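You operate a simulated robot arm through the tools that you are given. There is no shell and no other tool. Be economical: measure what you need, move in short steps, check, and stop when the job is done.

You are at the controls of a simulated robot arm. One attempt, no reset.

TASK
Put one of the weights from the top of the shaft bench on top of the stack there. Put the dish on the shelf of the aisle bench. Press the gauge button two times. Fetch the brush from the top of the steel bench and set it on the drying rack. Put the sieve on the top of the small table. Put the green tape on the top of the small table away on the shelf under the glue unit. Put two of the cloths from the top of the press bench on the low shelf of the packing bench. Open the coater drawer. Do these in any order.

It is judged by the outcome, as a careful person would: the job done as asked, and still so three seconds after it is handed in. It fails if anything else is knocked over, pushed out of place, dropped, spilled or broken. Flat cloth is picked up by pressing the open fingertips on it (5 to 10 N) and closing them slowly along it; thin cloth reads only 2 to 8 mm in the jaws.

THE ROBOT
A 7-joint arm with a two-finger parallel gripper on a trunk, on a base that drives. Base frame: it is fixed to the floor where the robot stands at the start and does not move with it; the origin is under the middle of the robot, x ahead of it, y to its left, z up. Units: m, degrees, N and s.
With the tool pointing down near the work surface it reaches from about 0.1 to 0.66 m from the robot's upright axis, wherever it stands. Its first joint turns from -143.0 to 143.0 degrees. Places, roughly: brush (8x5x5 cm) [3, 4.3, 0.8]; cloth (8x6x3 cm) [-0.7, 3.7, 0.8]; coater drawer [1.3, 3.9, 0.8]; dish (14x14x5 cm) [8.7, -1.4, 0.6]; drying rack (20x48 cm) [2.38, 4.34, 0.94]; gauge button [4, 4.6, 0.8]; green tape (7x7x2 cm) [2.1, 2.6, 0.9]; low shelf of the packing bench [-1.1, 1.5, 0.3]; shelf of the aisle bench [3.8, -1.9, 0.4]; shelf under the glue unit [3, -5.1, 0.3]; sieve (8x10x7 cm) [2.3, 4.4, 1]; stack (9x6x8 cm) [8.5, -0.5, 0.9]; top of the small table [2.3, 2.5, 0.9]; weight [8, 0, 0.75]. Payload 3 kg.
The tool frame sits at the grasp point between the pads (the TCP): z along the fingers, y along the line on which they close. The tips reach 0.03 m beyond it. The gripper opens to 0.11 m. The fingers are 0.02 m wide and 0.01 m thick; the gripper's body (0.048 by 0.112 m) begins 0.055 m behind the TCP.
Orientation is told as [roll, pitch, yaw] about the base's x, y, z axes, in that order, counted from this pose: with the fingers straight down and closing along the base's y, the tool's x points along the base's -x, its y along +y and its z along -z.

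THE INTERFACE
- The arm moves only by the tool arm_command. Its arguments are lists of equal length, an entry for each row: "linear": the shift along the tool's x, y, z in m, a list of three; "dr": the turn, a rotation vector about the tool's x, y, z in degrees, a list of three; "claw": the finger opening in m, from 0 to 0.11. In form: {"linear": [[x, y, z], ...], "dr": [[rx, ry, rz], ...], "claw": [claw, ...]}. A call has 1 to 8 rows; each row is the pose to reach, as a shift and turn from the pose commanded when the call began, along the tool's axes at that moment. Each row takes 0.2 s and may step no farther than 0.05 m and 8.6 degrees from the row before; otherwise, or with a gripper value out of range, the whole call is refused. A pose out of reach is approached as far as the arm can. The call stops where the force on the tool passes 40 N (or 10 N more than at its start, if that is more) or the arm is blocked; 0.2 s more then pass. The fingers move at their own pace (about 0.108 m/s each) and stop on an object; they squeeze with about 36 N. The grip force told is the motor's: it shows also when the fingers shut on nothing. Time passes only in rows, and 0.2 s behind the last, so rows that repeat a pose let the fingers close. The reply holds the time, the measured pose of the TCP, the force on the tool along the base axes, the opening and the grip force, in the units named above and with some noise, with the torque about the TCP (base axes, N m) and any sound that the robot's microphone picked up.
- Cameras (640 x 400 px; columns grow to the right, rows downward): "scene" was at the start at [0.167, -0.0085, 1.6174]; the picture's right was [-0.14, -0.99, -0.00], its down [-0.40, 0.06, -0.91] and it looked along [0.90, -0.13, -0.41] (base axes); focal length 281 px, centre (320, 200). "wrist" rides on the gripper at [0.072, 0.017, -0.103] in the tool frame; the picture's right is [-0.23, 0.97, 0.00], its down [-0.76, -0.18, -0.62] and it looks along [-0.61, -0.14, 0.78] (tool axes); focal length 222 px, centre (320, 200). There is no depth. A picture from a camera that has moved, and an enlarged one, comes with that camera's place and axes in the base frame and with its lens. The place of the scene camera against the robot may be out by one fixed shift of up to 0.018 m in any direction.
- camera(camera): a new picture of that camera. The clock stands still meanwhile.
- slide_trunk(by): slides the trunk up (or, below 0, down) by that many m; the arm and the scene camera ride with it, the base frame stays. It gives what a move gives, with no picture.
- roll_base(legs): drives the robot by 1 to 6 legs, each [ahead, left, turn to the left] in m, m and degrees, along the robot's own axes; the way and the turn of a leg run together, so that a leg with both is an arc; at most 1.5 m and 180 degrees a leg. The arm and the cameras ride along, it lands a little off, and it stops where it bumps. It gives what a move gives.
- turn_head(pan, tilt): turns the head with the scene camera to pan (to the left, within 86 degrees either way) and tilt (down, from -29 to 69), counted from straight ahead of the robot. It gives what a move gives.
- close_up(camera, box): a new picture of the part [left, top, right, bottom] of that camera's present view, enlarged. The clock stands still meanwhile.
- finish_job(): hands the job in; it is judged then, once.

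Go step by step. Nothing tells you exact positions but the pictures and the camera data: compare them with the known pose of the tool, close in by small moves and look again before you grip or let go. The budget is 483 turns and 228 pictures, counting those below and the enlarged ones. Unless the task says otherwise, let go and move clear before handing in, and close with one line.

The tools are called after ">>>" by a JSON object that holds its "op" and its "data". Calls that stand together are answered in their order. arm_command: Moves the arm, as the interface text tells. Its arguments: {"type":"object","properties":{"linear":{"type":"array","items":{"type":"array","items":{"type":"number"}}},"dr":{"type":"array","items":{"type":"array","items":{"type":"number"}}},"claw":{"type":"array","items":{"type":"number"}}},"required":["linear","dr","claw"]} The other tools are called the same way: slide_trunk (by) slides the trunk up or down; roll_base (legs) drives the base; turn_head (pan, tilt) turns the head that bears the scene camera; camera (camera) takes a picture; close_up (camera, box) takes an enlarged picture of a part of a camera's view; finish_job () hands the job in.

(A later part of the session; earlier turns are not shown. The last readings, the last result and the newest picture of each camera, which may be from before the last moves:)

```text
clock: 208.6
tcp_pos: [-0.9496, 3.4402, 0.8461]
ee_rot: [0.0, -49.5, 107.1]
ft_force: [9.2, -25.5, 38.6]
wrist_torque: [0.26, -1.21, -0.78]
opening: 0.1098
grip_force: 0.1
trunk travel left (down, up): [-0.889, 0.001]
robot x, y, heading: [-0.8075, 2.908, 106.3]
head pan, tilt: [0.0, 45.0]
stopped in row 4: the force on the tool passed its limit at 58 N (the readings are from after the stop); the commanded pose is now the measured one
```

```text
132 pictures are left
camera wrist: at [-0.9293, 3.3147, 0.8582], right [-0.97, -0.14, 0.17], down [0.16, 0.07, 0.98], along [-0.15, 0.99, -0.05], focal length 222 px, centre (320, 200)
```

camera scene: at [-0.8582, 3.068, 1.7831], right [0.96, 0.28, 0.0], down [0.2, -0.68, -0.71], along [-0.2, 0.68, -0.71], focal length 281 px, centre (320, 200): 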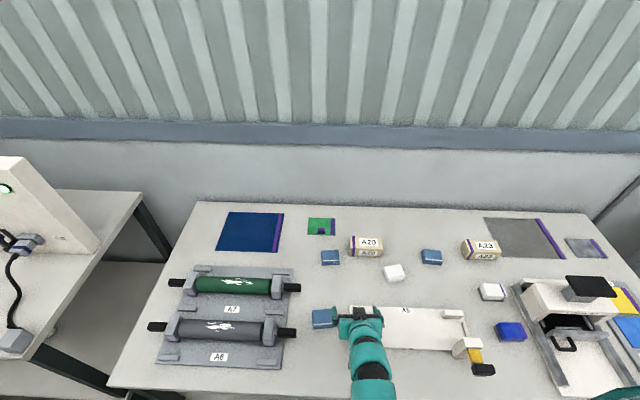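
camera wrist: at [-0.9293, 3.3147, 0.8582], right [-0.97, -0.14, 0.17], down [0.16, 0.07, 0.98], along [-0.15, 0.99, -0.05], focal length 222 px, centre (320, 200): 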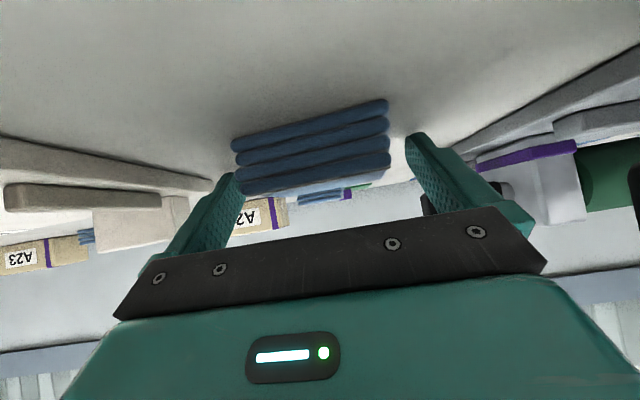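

Tips touched the bench (≈0.817); fingers straddle the cloth. Raise 3 mm and close.

>>> {"op": "arm_command", "data": {"linear": [[-0.002, 0.003, -0.002], [-0.002, 0.003, -0.002], [-0.002, 0.003, -0.002], [-0.002, 0.003, -0.002], [-0.002, 0.003, -0.002]], "dr": [[0, 0, 0], [0, 0, 0], [0, 0, 0], [0, 0, 0], [0, 0, 0]], "claw": [0.11, 0.06, 0.03, 0.0, 0.0]}}

>>> {"op": "camera", "data": {"camera": "wrist"}}

```text
clock: 209.8
tcp_pos: [-0.9508, 3.4411, 0.8463]
ee_rot: [0.1, -49.3, 106.9]
ft_force: [12.5, -2.4, 31.2]
wrist_torque: [0.59, -0.81, -0.25]
opening: 0.0726
grip_force: 36.0
trunk travel left (down, up): [-0.889, 0.001]
robot x, y, heading: [-0.8093, 2.9067, 106.4]
head pan, tilt: [0.0, 45.0]
```

```text
131 pictures are left
camera wrist: at [-0.9315, 3.3161, 0.8589], right [-0.97, -0.14, 0.17], down [0.16, 0.08, 0.98], along [-0.15, 0.99, -0.05], focal length 222 px, centre (320, 200)
```

wrist: 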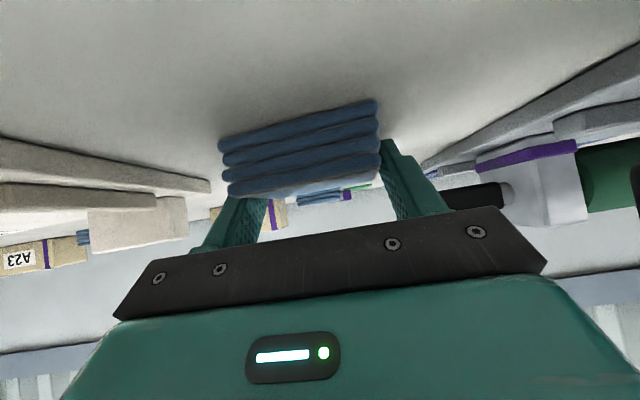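

Gripped (73 mm). Lift slowly.

>>> {"op": "arm_command", "data": {"linear": [[-0.0074, 0, -0.0067], [-0.0186, 0, -0.0167], [-0.037, 0, -0.0335], [-0.056, 0, -0.05], [-0.074, 0, -0.067]], "dr": [[0, 0, 0], [0, 0, 0], [0, 0, 0], [0, 0, 0], [0, 0, 0]], "claw": [0, 0, 0, 0, 0]}}

>>> {"op": "camera", "data": {"camera": "wrist"}}

```text
clock: 211.0
tcp_pos: [-0.9512, 3.44, 0.9448]
ee_rot: [0.1, -49.0, 107.0]
ft_force: [-0.7, -1.0, -0.4]
wrist_torque: [-0.02, 0.02, 0.01]
opening: 0.0721
grip_force: 36.3
trunk travel left (down, up): [-0.889, 0.001]
robot x, y, heading: [-0.8058, 2.909, 106.5]
head pan, tilt: [0.0, 45.0]
```

```text
130 pictures are left
camera wrist: at [-0.9318, 3.3148, 0.957], right [-0.97, -0.14, 0.17], down [0.16, 0.08, 0.98], along [-0.15, 0.99, -0.06], focal length 222 px, centre (320, 200)
```

wrist: 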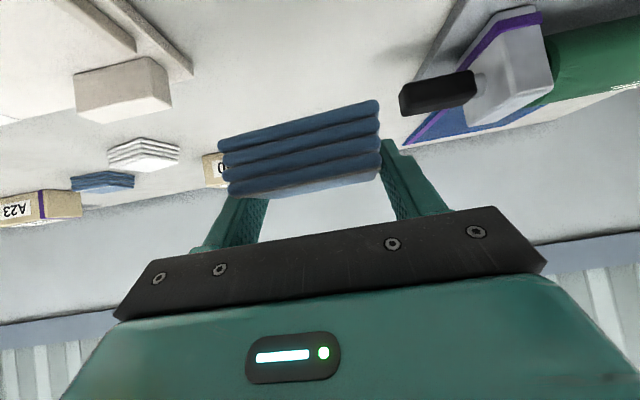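

Cloth held. Back off and turn right 90°, then look toward the packing bench.

>>> {"op": "roll_base", "data": {"legs": [[-0.15, 0, 0], [0, 0, -90]]}}

>>> {"op": "turn_head", "data": {"pan": -80, "tilt": 35}}

>>> {"op": "camera", "data": {"camera": "scene"}}

```text
clock: 213.2
tcp_pos: [-0.8607, 3.3025, 0.9448]
ee_rot: [1.5, -49.2, 100.6]
ft_force: [-6.5, -1.4, 0.4]
wrist_torque: [0.0, -0.04, 0.03]
opening: 0.0715
grip_force: 35.8
trunk travel left (down, up): [-0.889, 0.001]
robot x, y, heading: [-0.7644, 2.759, 100.4]
head pan, tilt: [0.0, 45.0]
stopped in leg 2: the force on the tool passed its limit at 63 N (the readings are from after the stop); the commanded pose is now the measured one
```

```text
clock: 214.8
tcp_pos: [-0.8612, 3.304, 0.9441]
ee_rot: [1.4, -48.9, 100.7]
ft_force: [-6.8, -1.7, 0.8]
wrist_torque: [-0.01, 0.01, 0.03]
opening: 0.0713
grip_force: 36.4
trunk travel left (down, up): [-0.889, 0.001]
robot x, y, heading: [-0.7672, 2.7603, 100.3]
head pan, tilt: [-80.0, 35.0]
```

```text
129 pictures are left
camera scene: at [-0.7014, 2.875, 1.798], right [0.35, -0.94, 0.0], down [-0.54, -0.2, -0.82], along [0.77, 0.29, -0.57], focal length 281 px, centre (320, 200)
```

scene: 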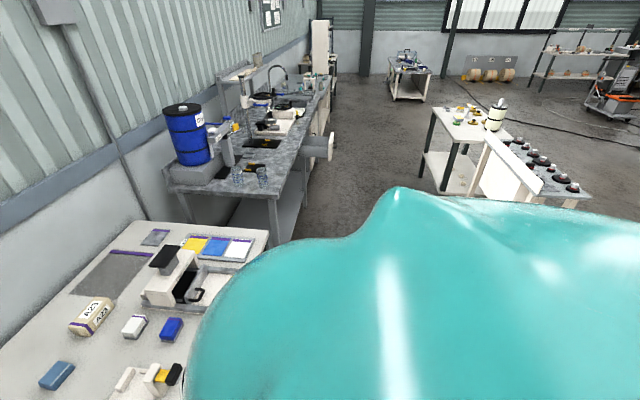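

Something touched while turning. I look at the tool area.

>>> {"op": "turn_head", "data": {"pan": 0, "tilt": 55}}

>>> {"op": "camera", "data": {"camera": "scene"}}

>>> {"op": "camera", "data": {"camera": "wrist"}}

```text
clock: 216.3
tcp_pos: [-0.8608, 3.3031, 0.9452]
ee_rot: [1.4, -49.0, 100.7]
ft_force: [-6.4, -1.5, 0.3]
wrist_torque: [0.01, -0.02, -0.01]
opening: 0.0711
grip_force: 35.8
trunk travel left (down, up): [-0.889, 0.001]
robot x, y, heading: [-0.7658, 2.7608, 100.3]
head pan, tilt: [0.0, 55.0]
```

```text
128 pictures are left
camera scene: at [-0.7968, 2.9151, 1.7697], right [0.98, 0.18, 0.0], down [0.15, -0.81, -0.57], along [-0.1, 0.56, -0.82], focal length 281 px, centre (320, 200)
```

scene: 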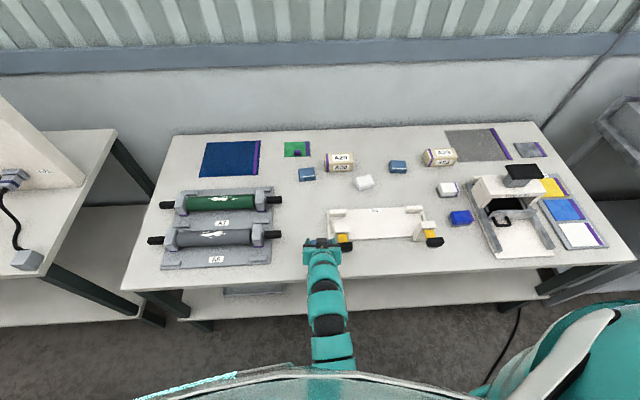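

```text
127 pictures are left
camera wrist: at [-0.8527, 3.1762, 0.9576], right [-0.98, -0.05, 0.19], down [0.18, 0.07, 0.98], along [-0.06, 1.0, -0.06], focal length 222 px, centre (320, 200)
```

wrist: 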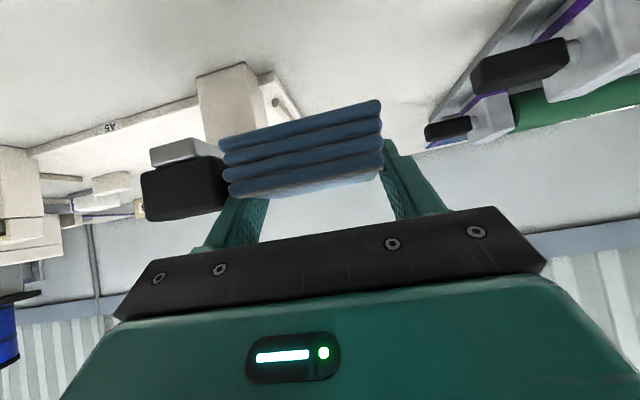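

The cloth touched the A5 clamp's knob. Sidestep left, back off further, then turn left instead.

>>> {"op": "roll_base", "data": {"legs": [[0, 0.07, 0], [-0.3, 0, 0]]}}

>>> {"op": "close_up", "data": {"camera": "scene", "box": [230, 80, 500, 250]}}

>>> {"op": "turn_head", "data": {"pan": 80, "tilt": 40}}

>>> {"op": "camera", "data": {"camera": "scene"}}

```text
clock: 218.9
tcp_pos: [-0.8746, 3.0007, 0.9455]
ee_rot: [1.3, -49.1, 100.7]
ft_force: [1.3, 0.4, 0.2]
wrist_torque: [0.0, 0.01, 0.01]
opening: 0.0712
grip_force: 35.9
trunk travel left (down, up): [-0.889, 0.001]
robot x, y, heading: [-0.776, 2.4589, 100.4]
head pan, tilt: [0.0, 55.0]
```

```text
2.35 times, centred on (365, 165) of scene
camera zoom: at [-0.8095, 2.6122, 1.7698], right [0.98, 0.18, 0.0], down [0.15, -0.81, -0.57], along [-0.11, 0.56, -0.82], focal length 660 px, centre (214, 282)
```

zoom: 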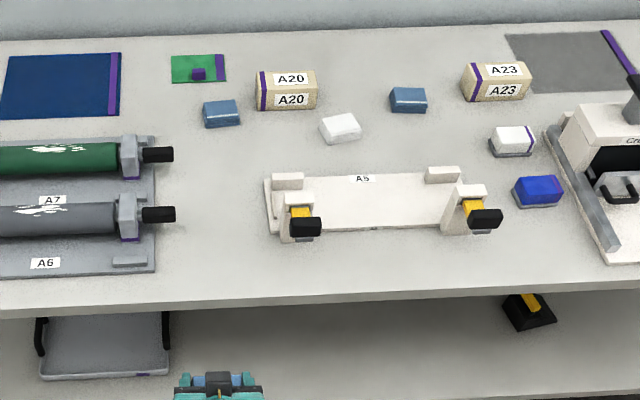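

```text
clock: 220.4
tcp_pos: [-0.8759, 3.0019, 0.9455]
ee_rot: [1.4, -49.0, 100.8]
ft_force: [-0.5, 0.7, 0.2]
wrist_torque: [-0.01, -0.01, 0.0]
opening: 0.0712
grip_force: 36.4
trunk travel left (down, up): [-0.889, 0.001]
robot x, y, heading: [-0.7778, 2.4604, 100.6]
head pan, tilt: [80.0, 40.0]
```

```text
125 pictures are left
camera scene: at [-0.8816, 2.5418, 1.7904], right [-0.01, 1.0, 0.0], down [0.64, 0.01, -0.77], along [-0.77, -0.01, -0.64], focal length 281 px, centre (320, 200)
```

scene: 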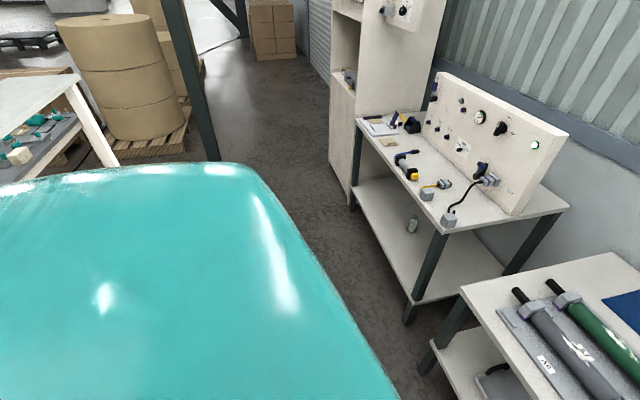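

Bench items look intact. Turn left 90° and look at the packing bench.

>>> {"op": "roll_base", "data": {"legs": [[0, 0, 90]]}}

>>> {"op": "turn_head", "data": {"pan": 75, "tilt": 40}}

>>> {"op": "camera", "data": {"camera": "scene"}}

```text
clock: 224.7
tcp_pos: [-1.317, 2.3496, 0.9438]
ee_rot: [1.3, -49.0, -167.9]
ft_force: [0.7, -0.7, -0.7]
wrist_torque: [0.0, 0.0, 0.04]
opening: 0.0712
grip_force: 35.4
trunk travel left (down, up): [-0.889, 0.001]
robot x, y, heading: [-0.776, 2.4584, -168.1]
head pan, tilt: [80.0, 40.0]
```

```text
clock: 225.4
tcp_pos: [-1.3166, 2.35, 0.9454]
ee_rot: [1.4, -49.1, -167.9]
ft_force: [-0.2, 0.0, -0.2]
wrist_torque: [-0.02, -0.01, 0.02]
opening: 0.071
grip_force: 35.9
trunk travel left (down, up): [-0.889, 0.001]
robot x, y, heading: [-0.777, 2.4573, -168.3]
head pan, tilt: [75.0, 40.0]
```

```text
124 pictures are left
camera scene: at [-0.865, 2.3625, 1.7904], right [-1.0, 0.05, 0.0], down [0.04, 0.64, -0.77], along [-0.04, -0.76, -0.64], focal length 281 px, centre (320, 200)
```

scene: 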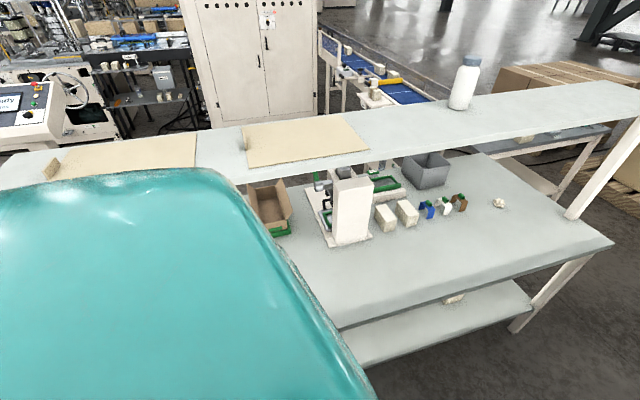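

Low shelf's near edge is around y≈1.86 at x≈-1.08, accessible from this aisle. I move north a bit, turn to face the bench, then lower the trunk.

>>> {"op": "roll_base", "data": {"legs": [[0, -0.28, 0], [0.2, 0, 0], [0, 0, 91]]}}

>>> {"op": "turn_head", "data": {"pan": 0, "tilt": 45}}

>>> {"op": "camera", "data": {"camera": "scene"}}

```text
clock: 232.4
tcp_pos: [-0.9138, 2.1505, 0.9448]
ee_rot: [1.4, -49.0, -76.9]
ft_force: [0.5, 0.6, 0.2]
wrist_torque: [0.02, 0.02, 0.01]
opening: 0.0708
grip_force: 35.5
trunk travel left (down, up): [-0.889, 0.001]
robot x, y, heading: [-1.0376, 2.6894, -77.3]
head pan, tilt: [75.0, 40.0]
```

```text
clock: 233.9
tcp_pos: [-0.9144, 2.1499, 0.9452]
ee_rot: [1.4, -49.1, -77.0]
ft_force: [-0.4, 0.1, -0.3]
wrist_torque: [0.0, 0.02, 0.0]
opening: 0.0711
grip_force: 36.4
trunk travel left (down, up): [-0.889, 0.001]
robot x, y, heading: [-1.0337, 2.687, -77.1]
head pan, tilt: [0.0, 45.0]
```

```text
123 pictures are left
camera scene: at [-1.0021, 2.5347, 1.7831], right [-0.97, -0.22, 0.0], down [-0.16, 0.69, -0.71], along [0.16, -0.69, -0.71], focal length 281 px, centre (320, 200)
```

scene: 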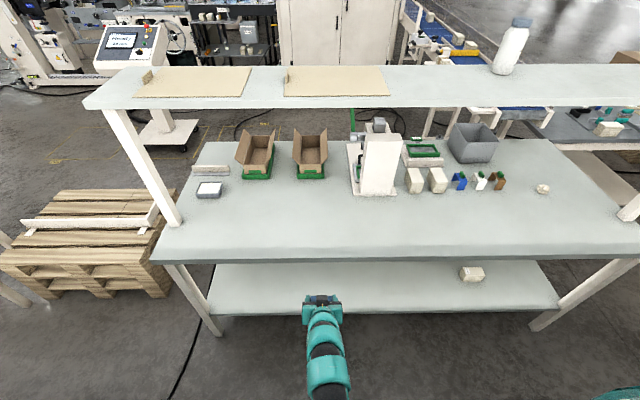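

Shelf is visible with lots of room. Lower the trunk by 0.55.

>>> {"op": "slide_trunk", "data": {"by": -0.55}}

>>> {"op": "camera", "data": {"camera": "scene"}}

>>> {"op": "camera", "data": {"camera": "wrist"}}

```text
refused: -0.55 is not a number from -0.4 to 0.4
```

```text
122 pictures are left
camera scene: at [-1.0021, 2.5347, 1.7831], right [-0.97, -0.22, 0.0], down [-0.16, 0.69, -0.71], along [0.16, -0.69, -0.71], focal length 281 px, centre (320, 200)
```

scene: 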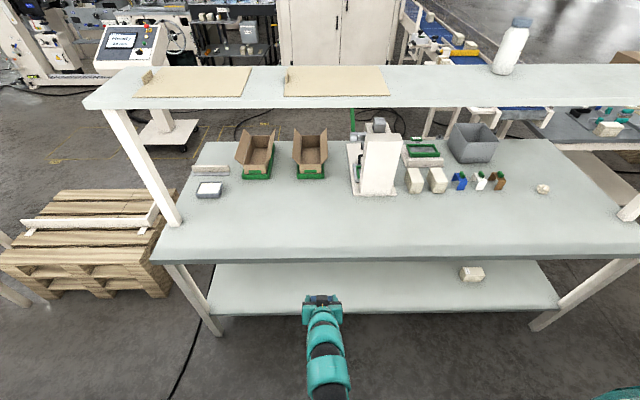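

```text
121 pictures are left
camera wrist: at [-0.9299, 2.2753, 0.9576], right [0.98, 0.09, 0.19], down [-0.18, -0.07, 0.98], along [0.11, -0.99, -0.06], focal length 222 px, centre (320, 200)
```

wrist: 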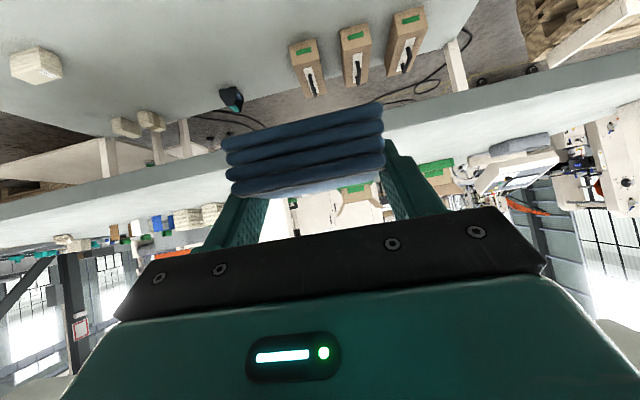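

>>> {"op": "slide_trunk", "data": {"by": -0.4}}

>>> {"op": "slide_trunk", "data": {"by": -0.12}}

>>> {"op": "camera", "data": {"camera": "scene"}}

>>> {"op": "camera", "data": {"camera": "wrist"}}

```text
clock: 237.7
tcp_pos: [-0.9141, 2.1506, 0.5455]
ee_rot: [1.4, -49.0, -76.9]
ft_force: [0.8, 0.5, -0.1]
wrist_torque: [0.03, -0.01, -0.02]
opening: 0.071
grip_force: 35.9
trunk travel left (down, up): [-0.489, 0.401]
robot x, y, heading: [-1.0313, 2.6887, -77.1]
head pan, tilt: [0.0, 45.0]
```

```text
clock: 239.2
tcp_pos: [-0.9142, 2.1496, 0.4246]
ee_rot: [1.4, -49.1, -76.9]
ft_force: [0.4, 0.5, 0.1]
wrist_torque: [0.03, -0.04, -0.01]
opening: 0.0708
grip_force: 35.5
trunk travel left (down, up): [-0.369, 0.521]
robot x, y, heading: [-1.0339, 2.687, -77.5]
head pan, tilt: [0.0, 45.0]
```

```text
120 pictures are left
camera scene: at [-1.0021, 2.5348, 1.2632], right [-0.97, -0.22, 0.0], down [-0.16, 0.69, -0.71], along [0.16, -0.69, -0.71], focal length 281 px, centre (320, 200)
```

scene: 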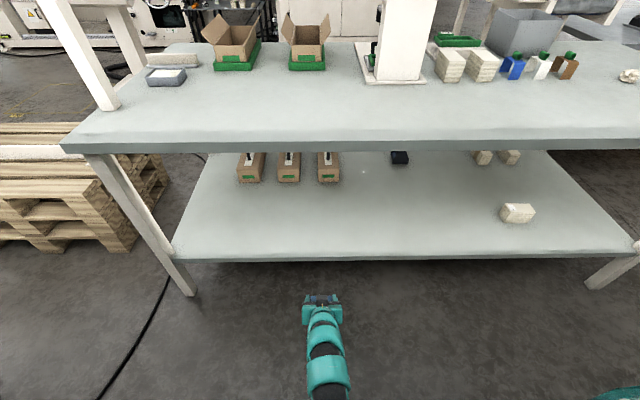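

```text
119 pictures are left
camera wrist: at [-0.9299, 2.2753, 0.4376], right [0.98, 0.09, 0.19], down [-0.18, -0.07, 0.98], along [0.11, -0.99, -0.06], focal length 222 px, centre (320, 200)
```

wrist: 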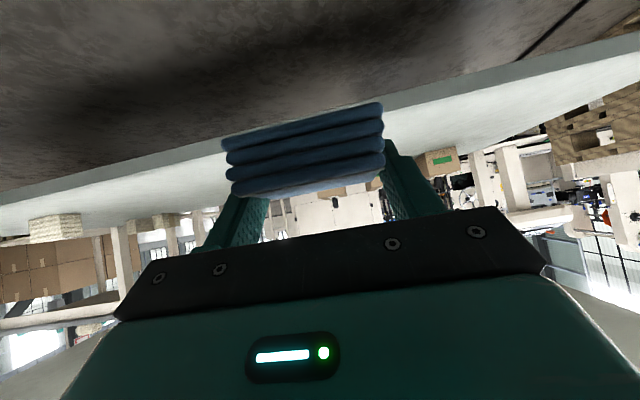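

Shelf top ≈0.343, edge about 0.26 m ahead of the tool. Drive ahead 0.34.

>>> {"op": "roll_base", "data": {"legs": [[0.34, 0, 0]]}}

>>> {"op": "camera", "data": {"camera": "scene"}}

>>> {"op": "camera", "data": {"camera": "wrist"}}

```text
clock: 241.4
tcp_pos: [-0.8396, 1.8254, 0.425]
ee_rot: [1.3, -49.1, -76.8]
ft_force: [-0.6, 0.1, -0.5]
wrist_torque: [0.0, -0.01, -0.01]
opening: 0.071
grip_force: 35.9
trunk travel left (down, up): [-0.369, 0.521]
robot x, y, heading: [-0.9602, 2.363, -77.3]
head pan, tilt: [0.0, 45.0]
```

```text
118 pictures are left
camera scene: at [-0.9276, 2.2103, 1.2631], right [-0.97, -0.22, 0.0], down [-0.16, 0.69, -0.71], along [0.16, -0.69, -0.71], focal length 281 px, centre (320, 200)
```

scene: 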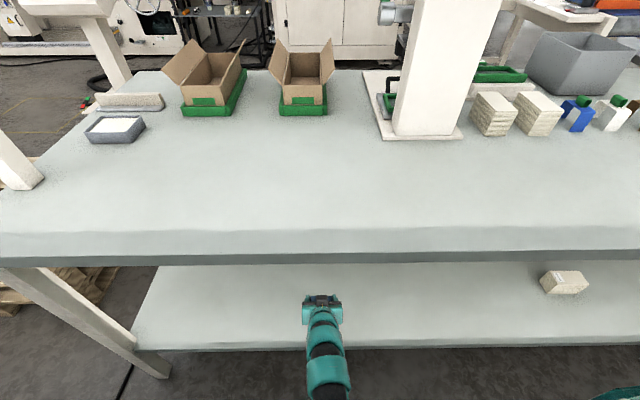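

```text
117 pictures are left
camera wrist: at [-0.8551, 1.9508, 0.4376], right [0.98, 0.09, 0.19], down [-0.18, -0.07, 0.98], along [0.11, -0.99, -0.06], focal length 222 px, centre (320, 200)
```

wrist: 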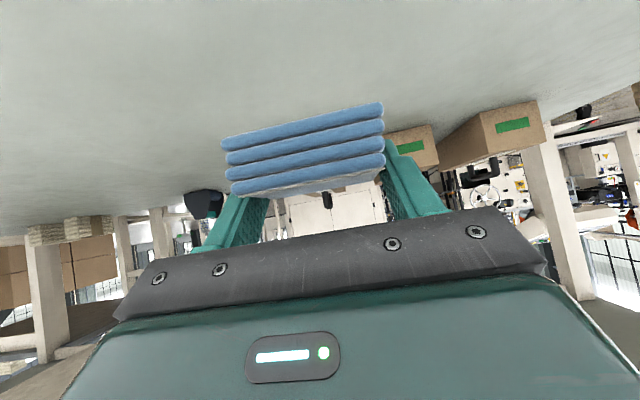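

Over the shelf. Lower the cloth to contact.

>>> {"op": "arm_command", "data": {"linear": [[0.015, 0, 0.0131], [0.0264, 0, 0.023], [0.034, 0, 0.0295], [0.038, 0, 0.0328], [0.0415, 0, 0.036], [0.045, 0, 0.0394]], "dr": [[0, 0, 0], [0, 0, 0], [0, 0, 0], [0, 0, 0], [0, 0, 0], [0, 0, 0]], "claw": [0, 0, 0, 0, 0, 0]}}

```text
clock: 242.8
tcp_pos: [-0.8383, 1.8263, 0.365]
ee_rot: [1.3, -49.0, -77.0]
ft_force: [1.1, -0.7, -1.0]
wrist_torque: [0.0, 0.01, 0.01]
opening: 0.0709
grip_force: 36.3
trunk travel left (down, up): [-0.369, 0.521]
robot x, y, heading: [-0.9572, 2.3637, -77.1]
head pan, tilt: [0.0, 45.0]
```

>>> {"op": "arm_command", "data": {"linear": [[0.004, 0, 0.0033], [0.0075, 0, 0.0066], [0.011, 0, 0.0098], [0.015, 0, 0.0131], [0.019, 0, 0.0164], [0.0226, 0, 0.0197], [0.0265, 0, 0.023]], "dr": [[0, 0, 0], [0, 0, 0], [0, 0, 0], [0, 0, 0], [0, 0, 0], [0, 0, 0], [0, 0, 0]], "claw": [0, 0, 0, 0, 0, 0, 0]}}

>>> {"op": "camera", "data": {"camera": "wrist"}}

```text
clock: 244.4
tcp_pos: [-0.8374, 1.8254, 0.3299]
ee_rot: [1.4, -49.1, -76.8]
ft_force: [-0.2, 1.0, -0.9]
wrist_torque: [-0.06, 0.0, 0.03]
opening: 0.0711
grip_force: 36.1
trunk travel left (down, up): [-0.369, 0.521]
robot x, y, heading: [-0.9562, 2.3653, -76.9]
head pan, tilt: [0.0, 45.0]
```

```text
116 pictures are left
camera wrist: at [-0.8536, 1.9512, 0.3423], right [0.98, 0.09, 0.19], down [-0.18, -0.07, 0.98], along [0.11, -0.99, -0.06], focal length 222 px, centre (320, 200)
```

wrist: 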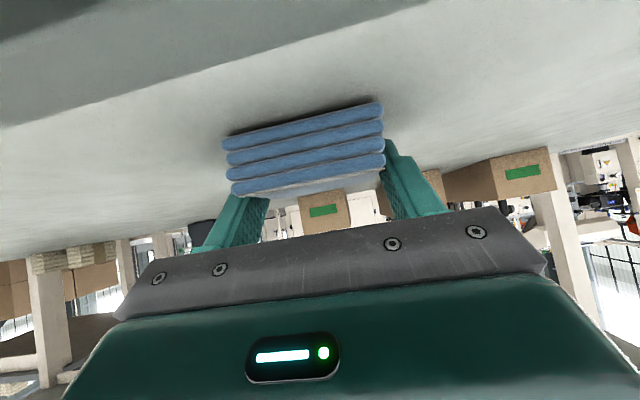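

Not yet in contact; continue down in small steps.

>>> {"op": "arm_command", "data": {"linear": [[0.003, 0, 0.0026], [0.006, 0, 0.0052], [0.009, 0, 0.0078], [0.012, 0, 0.0104], [0.015, 0, 0.013], [0.018, 0, 0.0156], [0.021, 0, 0.0182], [0.024, 0, 0.0208]], "dr": [[0, 0, 0], [0, 0, 0], [0, 0, 0], [0, 0, 0], [0, 0, 0], [0, 0, 0], [0, 0, 0], [0, 0, 0]], "claw": [0, 0, 0, 0, 0, 0, 0, 0]}}

>>> {"op": "camera", "data": {"camera": "wrist"}}

```text
clock: 245.1
tcp_pos: [-0.8351, 1.8227, 0.3266]
ee_rot: [1.4, -49.8, -76.9]
ft_force: [-0.2, 4.0, 19.3]
wrist_torque: [0.31, 0.77, -0.12]
opening: 0.0709
grip_force: 36.2
trunk travel left (down, up): [-0.369, 0.521]
robot x, y, heading: [-0.961, 2.3649, -77.1]
head pan, tilt: [0.0, 45.0]
stopped in row 3: the force on the tool passed its limit at 45 N (the readings are from after the stop); the commanded pose is now the measured one
```

```text
115 pictures are left
camera wrist: at [-0.8527, 1.9483, 0.3383], right [0.98, 0.1, 0.19], down [-0.18, -0.06, 0.98], along [0.11, -0.99, -0.04], focal length 222 px, centre (320, 200)
```

wrist: 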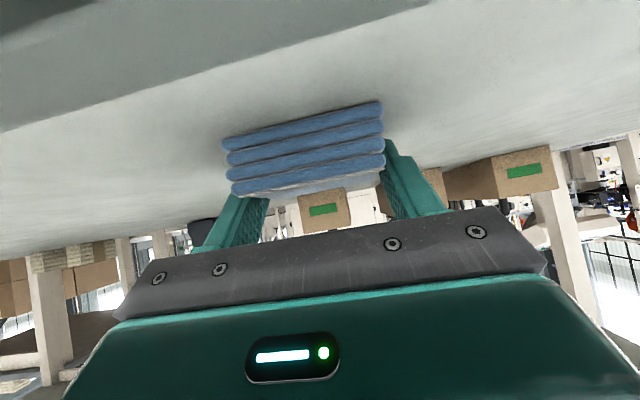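

Contact at TCP 0.327. Release and withdraw.

>>> {"op": "arm_command", "data": {"linear": [[-0.0015, 0, -0.0013], [-0.0015, 0, -0.0013], [-0.0015, 0, -0.0013], [-0.0015, 0, -0.03], [-0.0015, 0, -0.07], [-0.0015, 0, -0.11]], "dr": [[0, 0, 0], [0, 0, 0], [0, 0, 0], [0, 0, 0], [0, 0, 0], [0, 0, 0]], "claw": [0.09, 0.11, 0.11, 0.11, 0.11, 0.11]}}

>>> {"op": "camera", "data": {"camera": "wrist"}}

```text
clock: 246.5
tcp_pos: [-0.8578, 1.9031, 0.3995]
ee_rot: [1.5, -49.5, -76.7]
ft_force: [0.4, -0.1, 1.5]
wrist_torque: [0.02, 0.01, 0.02]
opening: 0.1099
grip_force: 0.0
trunk travel left (down, up): [-0.369, 0.521]
robot x, y, heading: [-0.9592, 2.3627, -77.0]
head pan, tilt: [0.0, 45.0]
```

```text
114 pictures are left
camera wrist: at [-0.8733, 2.0279, 0.4103], right [0.98, 0.1, 0.19], down [-0.18, -0.07, 0.98], along [0.11, -0.99, -0.05], focal length 222 px, centre (320, 200)
```

wrist: 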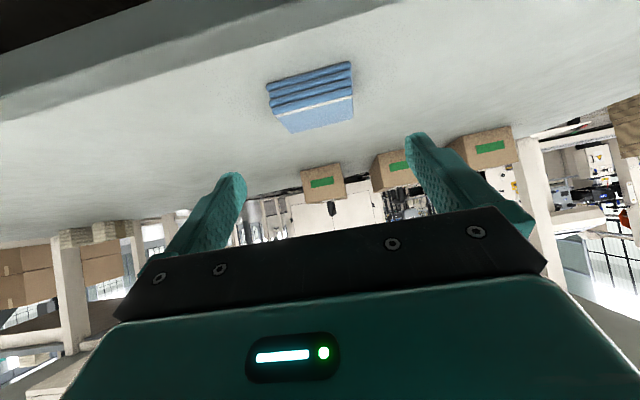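

First cloth is on the low shelf. Now back for the second: blue cloth at about (-0.61, 3.82).

>>> {"op": "roll_base", "data": {"legs": [[-0.35, 0, 0]]}}

>>> {"op": "slide_trunk", "data": {"by": 0.4}}

>>> {"op": "slide_trunk", "data": {"by": 0.12}}

>>> {"op": "roll_base", "data": {"legs": [[0, 0, 90], [0, 0, 90], [0.1, -0.66, 0]]}}

>>> {"op": "camera", "data": {"camera": "scene"}}

```text
clock: 248.8
tcp_pos: [-0.9372, 2.2553, 0.3993]
ee_rot: [1.4, -49.4, -76.8]
ft_force: [0.0, -0.4, 0.3]
wrist_torque: [0.01, 0.0, -0.01]
opening: 0.11
grip_force: 0.1
trunk travel left (down, up): [-0.369, 0.521]
robot x, y, heading: [-1.0362, 2.7168, -76.8]
head pan, tilt: [0.0, 45.0]
```

```text
clock: 252.6
tcp_pos: [-0.939, 2.2541, 0.7988]
ee_rot: [1.5, -49.4, -76.8]
ft_force: [-0.4, 0.1, -0.4]
wrist_torque: [0.01, -0.01, -0.03]
opening: 0.1099
grip_force: 0.1
trunk travel left (down, up): [-0.769, 0.121]
robot x, y, heading: [-1.0397, 2.7135, -77.4]
head pan, tilt: [0.0, 45.0]
```

```text
clock: 254.1
tcp_pos: [-0.9377, 2.2546, 0.9187]
ee_rot: [1.4, -49.5, -76.8]
ft_force: [-1.2, -0.1, 0.7]
wrist_torque: [0.0, 0.01, -0.03]
opening: 0.1097
grip_force: 0.1
trunk travel left (down, up): [-0.889, 0.001]
robot x, y, heading: [-1.0419, 2.7161, -77.3]
head pan, tilt: [0.0, 45.0]
```

```text
clock: 264.1
tcp_pos: [-0.8737, 3.3022, 0.9191]
ee_rot: [2.6, -49.6, 105.4]
ft_force: [-28.0, -6.4, 6.7]
wrist_torque: [0.15, -1.13, -0.43]
opening: 0.0947
grip_force: 0.1
trunk travel left (down, up): [-0.889, 0.001]
robot x, y, heading: [-0.7431, 2.8503, 105.1]
head pan, tilt: [0.0, 45.0]
stopped in leg 3: the force on the tool passed its limit at 68 N (the readings are from after the stop); the commanded pose is now the measured one
```

```text
113 pictures are left
camera scene: at [-0.7931, 3.0093, 1.7832], right [0.96, 0.26, 0.0], down [0.19, -0.68, -0.71], along [-0.18, 0.68, -0.71], focal length 281 px, centre (320, 200)
```

scene: 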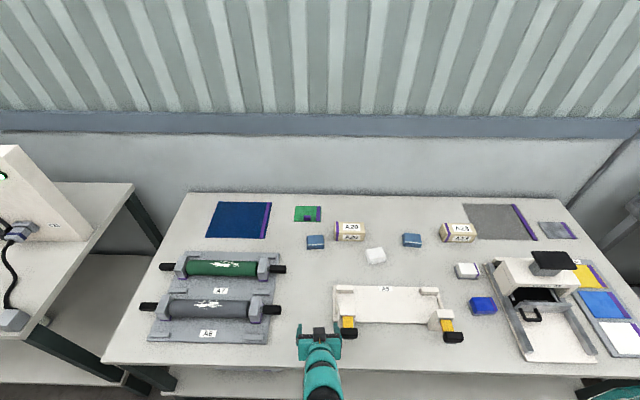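

I brushed the same clamp again; sidestep left, back off well clear, then move right and check the clamp.

>>> {"op": "roll_base", "data": {"legs": [[0, 0.05, 0], [-0.25, 0, 0], [0, -0.42, 0]]}}

>>> {"op": "camera", "data": {"camera": "scene"}}

>>> {"op": "close_up", "data": {"camera": "scene", "box": [220, 150, 460, 300]}}

```text
clock: 268.6
tcp_pos: [-0.4657, 3.16, 0.9182]
ee_rot: [2.5, -49.5, 105.7]
ft_force: [0.0, 0.8, -0.3]
wrist_torque: [-0.02, 0.02, 0.03]
opening: 0.11
grip_force: 0.1
trunk travel left (down, up): [-0.889, 0.001]
robot x, y, heading: [-0.3354, 2.7041, 105.7]
head pan, tilt: [0.0, 45.0]
```

```text
112 pictures are left
camera scene: at [-0.3816, 2.8665, 1.7831], right [0.96, 0.27, 0.0], down [0.19, -0.68, -0.71], along [-0.19, 0.68, -0.71], focal length 281 px, centre (320, 200)
```

scene: 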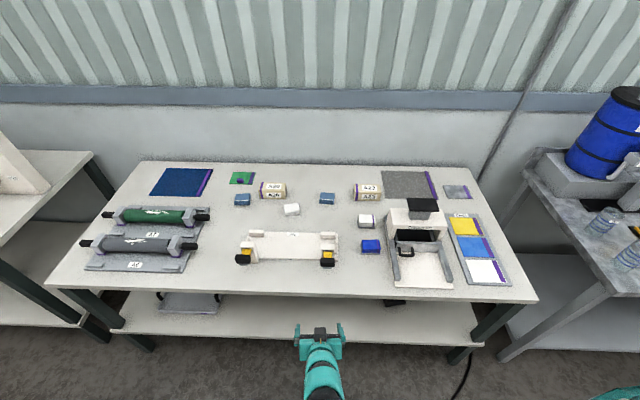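

```text
2.67 times, centred on (340, 225) of scene
camera zoom: at [-0.3816, 2.8665, 1.7831], right [0.96, 0.27, 0.0], down [0.19, -0.68, -0.71], along [-0.19, 0.68, -0.71], focal length 748 px, centre (267, 133)
```

zoom: 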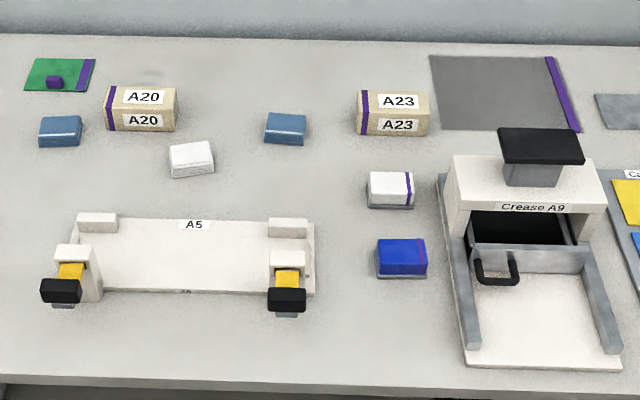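

A5 fixture is unmoved. Blue cloth B ≈(-0.606, 3.795). Raise the tool to clear the clamps, drive ahead, and test reach.

>>> {"op": "arm_command", "data": {"linear": [[-0.038, 0, -0.033], [-0.068, 0, -0.058]], "dr": [[0, 0, 0], [0, 0, 0]], "claw": [0.11, 0.11]}}

>>> {"op": "roll_base", "data": {"legs": [[0.3, -0.034, 0]]}}

>>> {"op": "arm_command", "data": {"linear": [[-0.026, 0, 0.0304], [-0.052, 0, 0.061], [-0.078, 0, 0.091], [-0.104, 0, 0.122], [-0.13, 0, 0.152], [-0.156, 0, 0.182], [-0.18, 0, 0.21]], "dr": [[0, 0, 0], [0, 0, 0], [0, 0, 0], [0, 0, 0], [0, 0, 0], [0, 0, 0], [0, 0, 0]], "claw": [0.11, 0.11, 0.11, 0.11, 0.11, 0.11, 0.11]}}

>>> {"op": "camera", "data": {"camera": "wrist"}}

>>> {"op": "camera", "data": {"camera": "scene"}}

```text
refused: row 1 steps farther than a row can; nothing moved
```

```text
clock: 270.7
tcp_pos: [-0.5161, 3.4565, 0.9184]
ee_rot: [2.4, -49.4, 106.0]
ft_force: [3.3, -7.0, 4.7]
wrist_torque: [0.01, -0.06, -0.07]
opening: 0.1102
grip_force: 0.2
trunk travel left (down, up): [-0.889, 0.001]
robot x, y, heading: [-0.3798, 3.0044, 105.9]
head pan, tilt: [0.0, 45.0]
stopped in leg 1: the force on the tool passed its limit at 58 N (the readings are from after the stop); the commanded pose is now the measured one
```

```text
clock: 271.0
tcp_pos: [-0.5162, 3.4573, 0.9173]
ee_rot: [2.3, -49.1, 106.2]
ft_force: [12.8, -26.7, 25.7]
wrist_torque: [-0.25, -0.55, -0.52]
opening: 0.1099
grip_force: 0.0
trunk travel left (down, up): [-0.889, 0.001]
robot x, y, heading: [-0.3828, 3.0037, 106.1]
head pan, tilt: [0.0, 45.0]
stopped in row 1: the force on the tool passed its limit at 87 N (the readings are from after the stop); the commanded pose is now the measured one
```

```text
110 pictures are left
camera wrist: at [-0.4951, 3.3322, 0.9299], right [-0.97, -0.16, 0.2], down [0.19, 0.09, 0.98], along [-0.17, 0.98, -0.06], focal length 222 px, centre (320, 200)
```

wrist: 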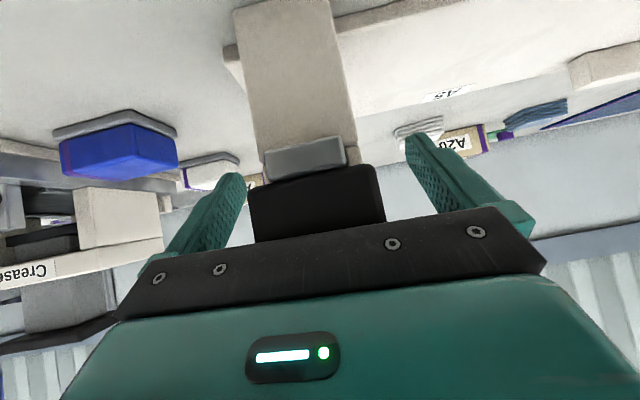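

```text
109 pictures are left
camera scene: at [-0.4317, 3.1616, 1.7841], right [0.96, 0.27, 0.0], down [0.19, -0.68, -0.71], along [-0.19, 0.68, -0.71], focal length 281 px, centre (320, 200)
```

scene: 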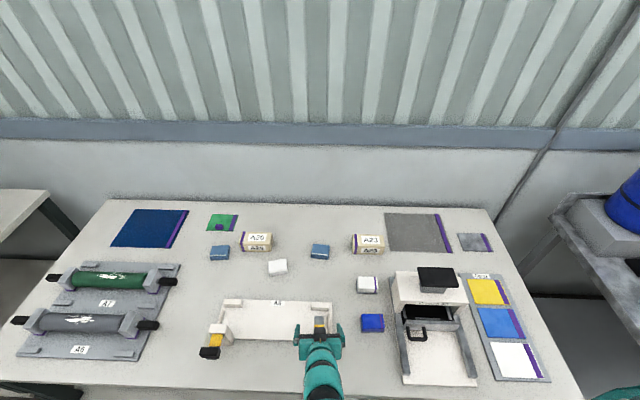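

The raise was refused and I ran into the right clamp. Back the base off straight, then raise properly (single steps from now on).

>>> {"op": "roll_base", "data": {"legs": [[-0.2, 0, 0]]}}

>>> {"op": "close_up", "data": {"camera": "scene", "box": [190, 170, 430, 320]}}

```text
clock: 272.6
tcp_pos: [-0.4623, 3.2654, 0.9161]
ee_rot: [2.2, -49.1, 106.1]
ft_force: [0.5, -0.1, 0.1]
wrist_torque: [0.03, 0.0, -0.04]
opening: 0.1101
grip_force: 0.0
trunk travel left (down, up): [-0.889, 0.001]
robot x, y, heading: [-0.3285, 2.8109, 105.7]
head pan, tilt: [0.0, 45.0]
```

```text
2.67 times, centred on (310, 245) of scene
camera zoom: at [-0.3775, 2.9709, 1.7833], right [0.96, 0.27, 0.0], down [0.19, -0.68, -0.71], along [-0.19, 0.68, -0.71], focal length 748 px, centre (347, 80)
```

zoom: 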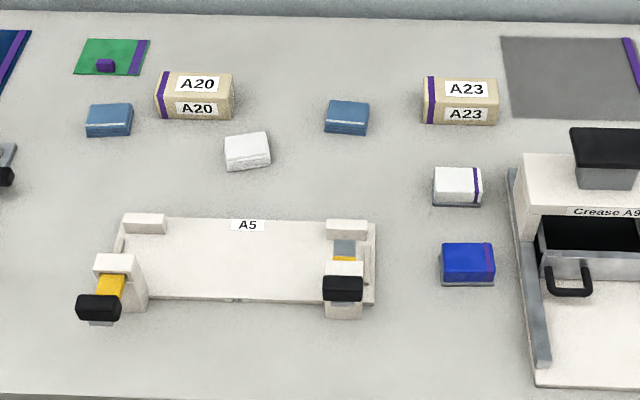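

The right A5 slide knob got pushed in ~3.5 cm; I must pull it back to match the left one. Approach again with the fingers straddling the knob.

>>> {"op": "roll_base", "data": {"legs": [[0.175, 0, 0]]}}

>>> {"op": "camera", "data": {"camera": "wrist"}}

>>> {"op": "close_up", "data": {"camera": "scene", "box": [190, 250, 400, 390]}}

```text
clock: 274.1
tcp_pos: [-0.5078, 3.4342, 0.916]
ee_rot: [2.4, -49.0, 106.0]
ft_force: [0.3, -0.1, 0.5]
wrist_torque: [-0.01, -0.02, 0.02]
opening: 0.1102
grip_force: 0.0
trunk travel left (down, up): [-0.889, 0.001]
robot x, y, heading: [-0.3751, 2.9772, 105.9]
head pan, tilt: [0.0, 45.0]
```

```text
107 pictures are left
camera wrist: at [-0.4877, 3.3094, 0.9281], right [-0.97, -0.15, 0.2], down [0.19, 0.09, 0.98], along [-0.17, 0.98, -0.06], focal length 222 px, centre (320, 200)
```

wrist: 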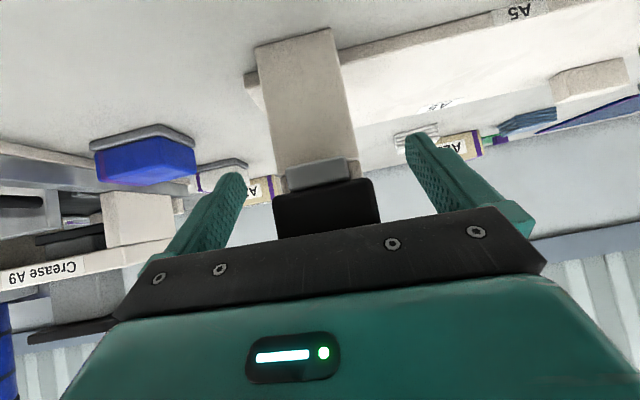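

```text
2.86 times, centred on (295, 320) of scene
camera zoom: at [-0.4254, 3.1414, 1.783], right [0.96, 0.27, 0.0], down [0.19, -0.68, -0.71], along [-0.19, 0.68, -0.71], focal length 802 px, centre (391, -143)
```

zoom: 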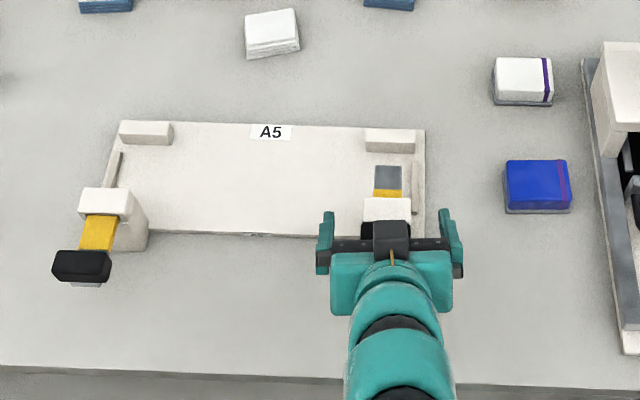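

Knob is between the fingers. Close on it.

>>> {"op": "arm_command", "data": {"linear": [[0, 0, 0.004], [0, 0, 0.008], [0, 0, 0.008], [0, 0, 0.008], [0, 0, 0.008]], "dr": [[0, 0, 0], [0, 0, 0], [0, 0, 0], [0, 0, 0], [0, 0, 0]], "claw": [0.11, 0.08, 0.03, 0.0, 0.0]}}

>>> {"op": "camera", "data": {"camera": "wrist"}}

```text
clock: 275.3
tcp_pos: [-0.5117, 3.4382, 0.9107]
ee_rot: [2.2, -49.0, 106.2]
ft_force: [-6.7, 0.7, 0.1]
wrist_torque: [0.28, -1.81, -1.91]
opening: 0.0546
grip_force: 36.1
trunk travel left (down, up): [-0.889, 0.001]
robot x, y, heading: [-0.3737, 2.9783, 105.8]
head pan, tilt: [0.0, 45.0]
```

```text
105 pictures are left
camera wrist: at [-0.4907, 3.3146, 0.923], right [-0.97, -0.15, 0.2], down [0.18, 0.09, 0.98], along [-0.17, 0.98, -0.06], focal length 222 px, centre (320, 200)
```

wrist: 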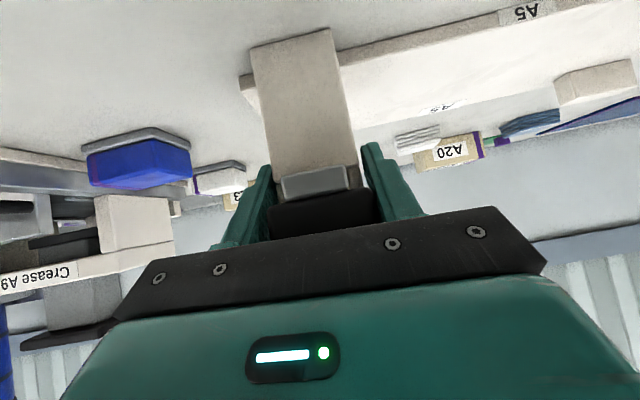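

Knob gripped. Pull it outward 3.4 cm.

>>> {"op": "arm_command", "data": {"linear": [[0.0066, 0, -0.0075], [0.0131, 0, -0.0151], [0.0184, 0, -0.0211], [0.0223, 0, -0.0257], [0.0223, 0, -0.0257]], "dr": [[0, 0, 0], [0, 0, 0], [0, 0, 0], [0, 0, 0], [0, 0, 0]], "claw": [0, 0, 0, 0, 0]}}

>>> {"op": "close_up", "data": {"camera": "scene", "box": [190, 250, 400, 390]}}

```text
clock: 276.5
tcp_pos: [-0.5055, 3.414, 0.9129]
ee_rot: [2.2, -49.6, 106.2]
ft_force: [-8.0, -2.0, -34.8]
wrist_torque: [-0.05, -1.51, -2.13]
opening: 0.0549
grip_force: 36.0
trunk travel left (down, up): [-0.889, 0.001]
robot x, y, heading: [-0.3781, 2.9802, 105.6]
head pan, tilt: [0.0, 45.0]
```

```text
2.86 times, centred on (295, 320) of scene
camera zoom: at [-0.4272, 3.1418, 1.7806], right [0.96, 0.27, 0.0], down [0.19, -0.68, -0.71], along [-0.19, 0.68, -0.71], focal length 802 px, centre (391, -143)
```

zoom: 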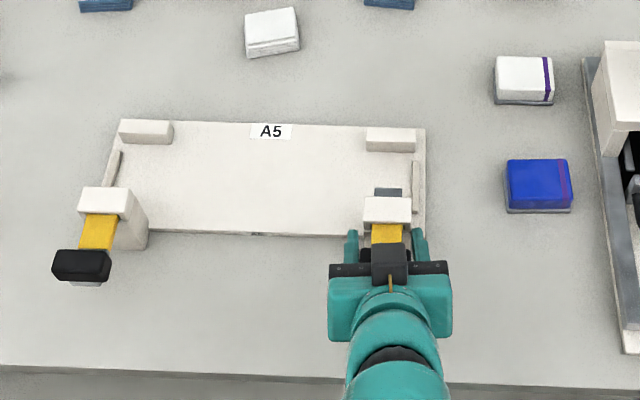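

Came out ~2.5 cm; a little more with a slight downward relief.

>>> {"op": "arm_command", "data": {"linear": [[0.006, 0, 0.003], [0.011, 0, -0.0005], [0.0155, 0, -0.0045], [0.0155, 0, -0.0045]], "dr": [[0, 0, 0], [0, 0, 0], [0, 0, 0], [0, 0, 0]], "claw": [0, 0, 0, 0]}}

>>> {"op": "close_up", "data": {"camera": "scene", "box": [190, 250, 400, 390]}}

```text
clock: 277.5
tcp_pos: [-0.5059, 3.4187, 0.9197]
ee_rot: [2.7, -52.1, 105.8]
ft_force: [21.5, -6.3, -34.0]
wrist_torque: [-0.06, -0.77, -2.35]
opening: 0.0548
grip_force: 35.6
trunk travel left (down, up): [-0.889, 0.001]
robot x, y, heading: [-0.3787, 2.9822, 105.7]
head pan, tilt: [0.0, 45.0]
```

```text
2.86 times, centred on (295, 320) of scene
camera zoom: at [-0.4221, 3.1419, 1.7815], right [0.96, 0.27, 0.0], down [0.19, -0.68, -0.71], along [-0.19, 0.68, -0.71], focal length 802 px, centre (391, -143)
```

zoom: 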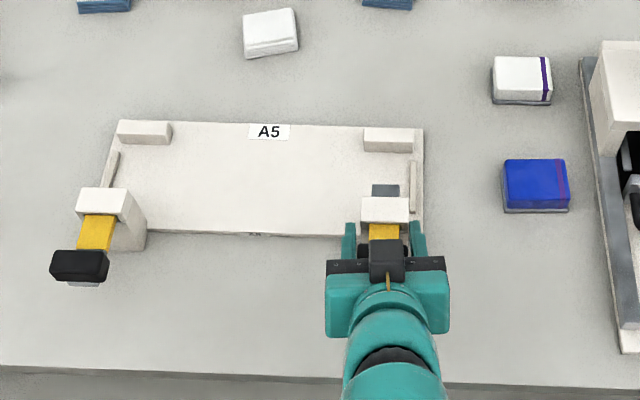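

The arm isn't pulling well in this pose; use the base to pull back instead.

>>> {"op": "roll_base", "data": {"legs": [[-0.02, 0, 0]]}}

>>> {"op": "close_up", "data": {"camera": "scene", "box": [190, 250, 400, 390]}}

```text
clock: 278.3
tcp_pos: [-0.503, 3.3967, 0.9243]
ee_rot: [3.6, -52.1, 104.9]
ft_force: [17.9, 5.3, 11.6]
wrist_torque: [1.5, -1.12, -0.32]
opening: 0.0514
grip_force: 44.8
trunk travel left (down, up): [-0.889, 0.001]
robot x, y, heading: [-0.3719, 2.9625, 105.8]
head pan, tilt: [0.0, 45.0]
```

```text
2.86 times, centred on (295, 320) of scene
camera zoom: at [-0.4161, 3.1183, 1.7841], right [0.96, 0.27, 0.0], down [0.19, -0.68, -0.71], along [-0.19, 0.68, -0.71], focal length 802 px, centre (391, -143)
```

zoom: 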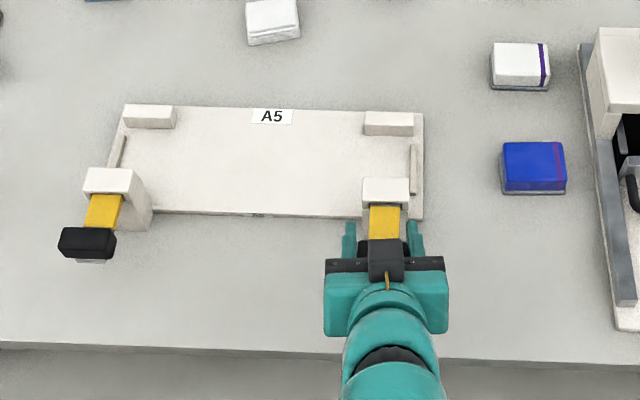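

Now the right slide matches the left one. Open and back away.

>>> {"op": "arm_command", "data": {"linear": [[0, 0, 0], [0, 0, 0], [0, 0, 0]], "dr": [[0, 0, 0], [0, 0, 0], [0, 0, 0]], "claw": [0.11, 0.11, 0.11]}}

>>> {"op": "roll_base", "data": {"legs": [[-0.25, 0, 0]]}}

>>> {"op": "close_up", "data": {"camera": "scene", "box": [190, 150, 430, 300]}}

```text
clock: 279.1
tcp_pos: [-0.5032, 3.4001, 0.924]
ee_rot: [3.7, -52.0, 104.7]
ft_force: [-0.1, 0.5, 0.9]
wrist_torque: [-0.02, 0.01, 0.01]
opening: 0.1099
grip_force: 0.0
trunk travel left (down, up): [-0.889, 0.001]
robot x, y, heading: [-0.3725, 2.9626, 105.6]
head pan, tilt: [0.0, 45.0]
```

```text
clock: 280.9
tcp_pos: [-0.4351, 3.1589, 0.9239]
ee_rot: [3.4, -52.2, 104.8]
ft_force: [0.1, 0.3, 0.3]
wrist_torque: [-0.02, -0.01, 0.0]
opening: 0.1101
grip_force: 0.0
trunk travel left (down, up): [-0.889, 0.001]
robot x, y, heading: [-0.3034, 2.719, 105.6]
head pan, tilt: [0.0, 45.0]
```

```text
2.67 times, centred on (310, 225) of scene
camera zoom: at [-0.3512, 2.8785, 1.7832], right [0.96, 0.27, 0.0], down [0.19, -0.68, -0.71], along [-0.19, 0.68, -0.71], focal length 748 px, centre (347, 133)
```

zoom: 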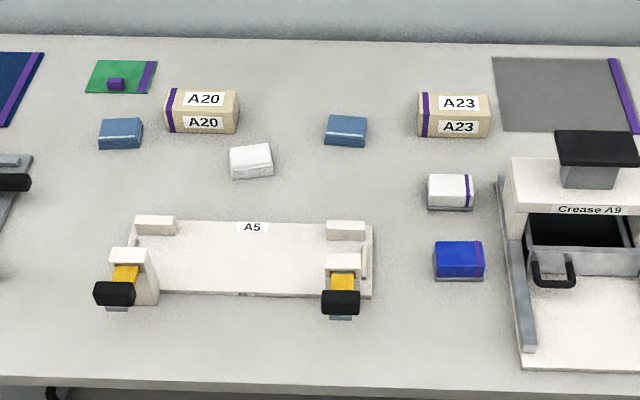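

The slide is restored. Now raise the tool to clear the clamps, with small steps.

>>> {"op": "arm_command", "data": {"linear": [[-0.03, 0, -0.024], [-0.06, 0, -0.048], [-0.066, 0, -0.052]], "dr": [[1.5, 0, 0], [3.4, 2, 0], [3.4, 2, 0]], "claw": [0.11, 0.11, 0.11]}}

```text
clock: 281.7
tcp_pos: [-0.432, 3.1603, 1.007]
ee_rot: [0.0, -50.0, 104.8]
ft_force: [-0.9, -0.2, 0.3]
wrist_torque: [0.02, 0.0, 0.01]
opening: 0.1101
grip_force: 0.0
trunk travel left (down, up): [-0.889, 0.001]
robot x, y, heading: [-0.3029, 2.7199, 105.6]
head pan, tilt: [0.0, 45.0]
```

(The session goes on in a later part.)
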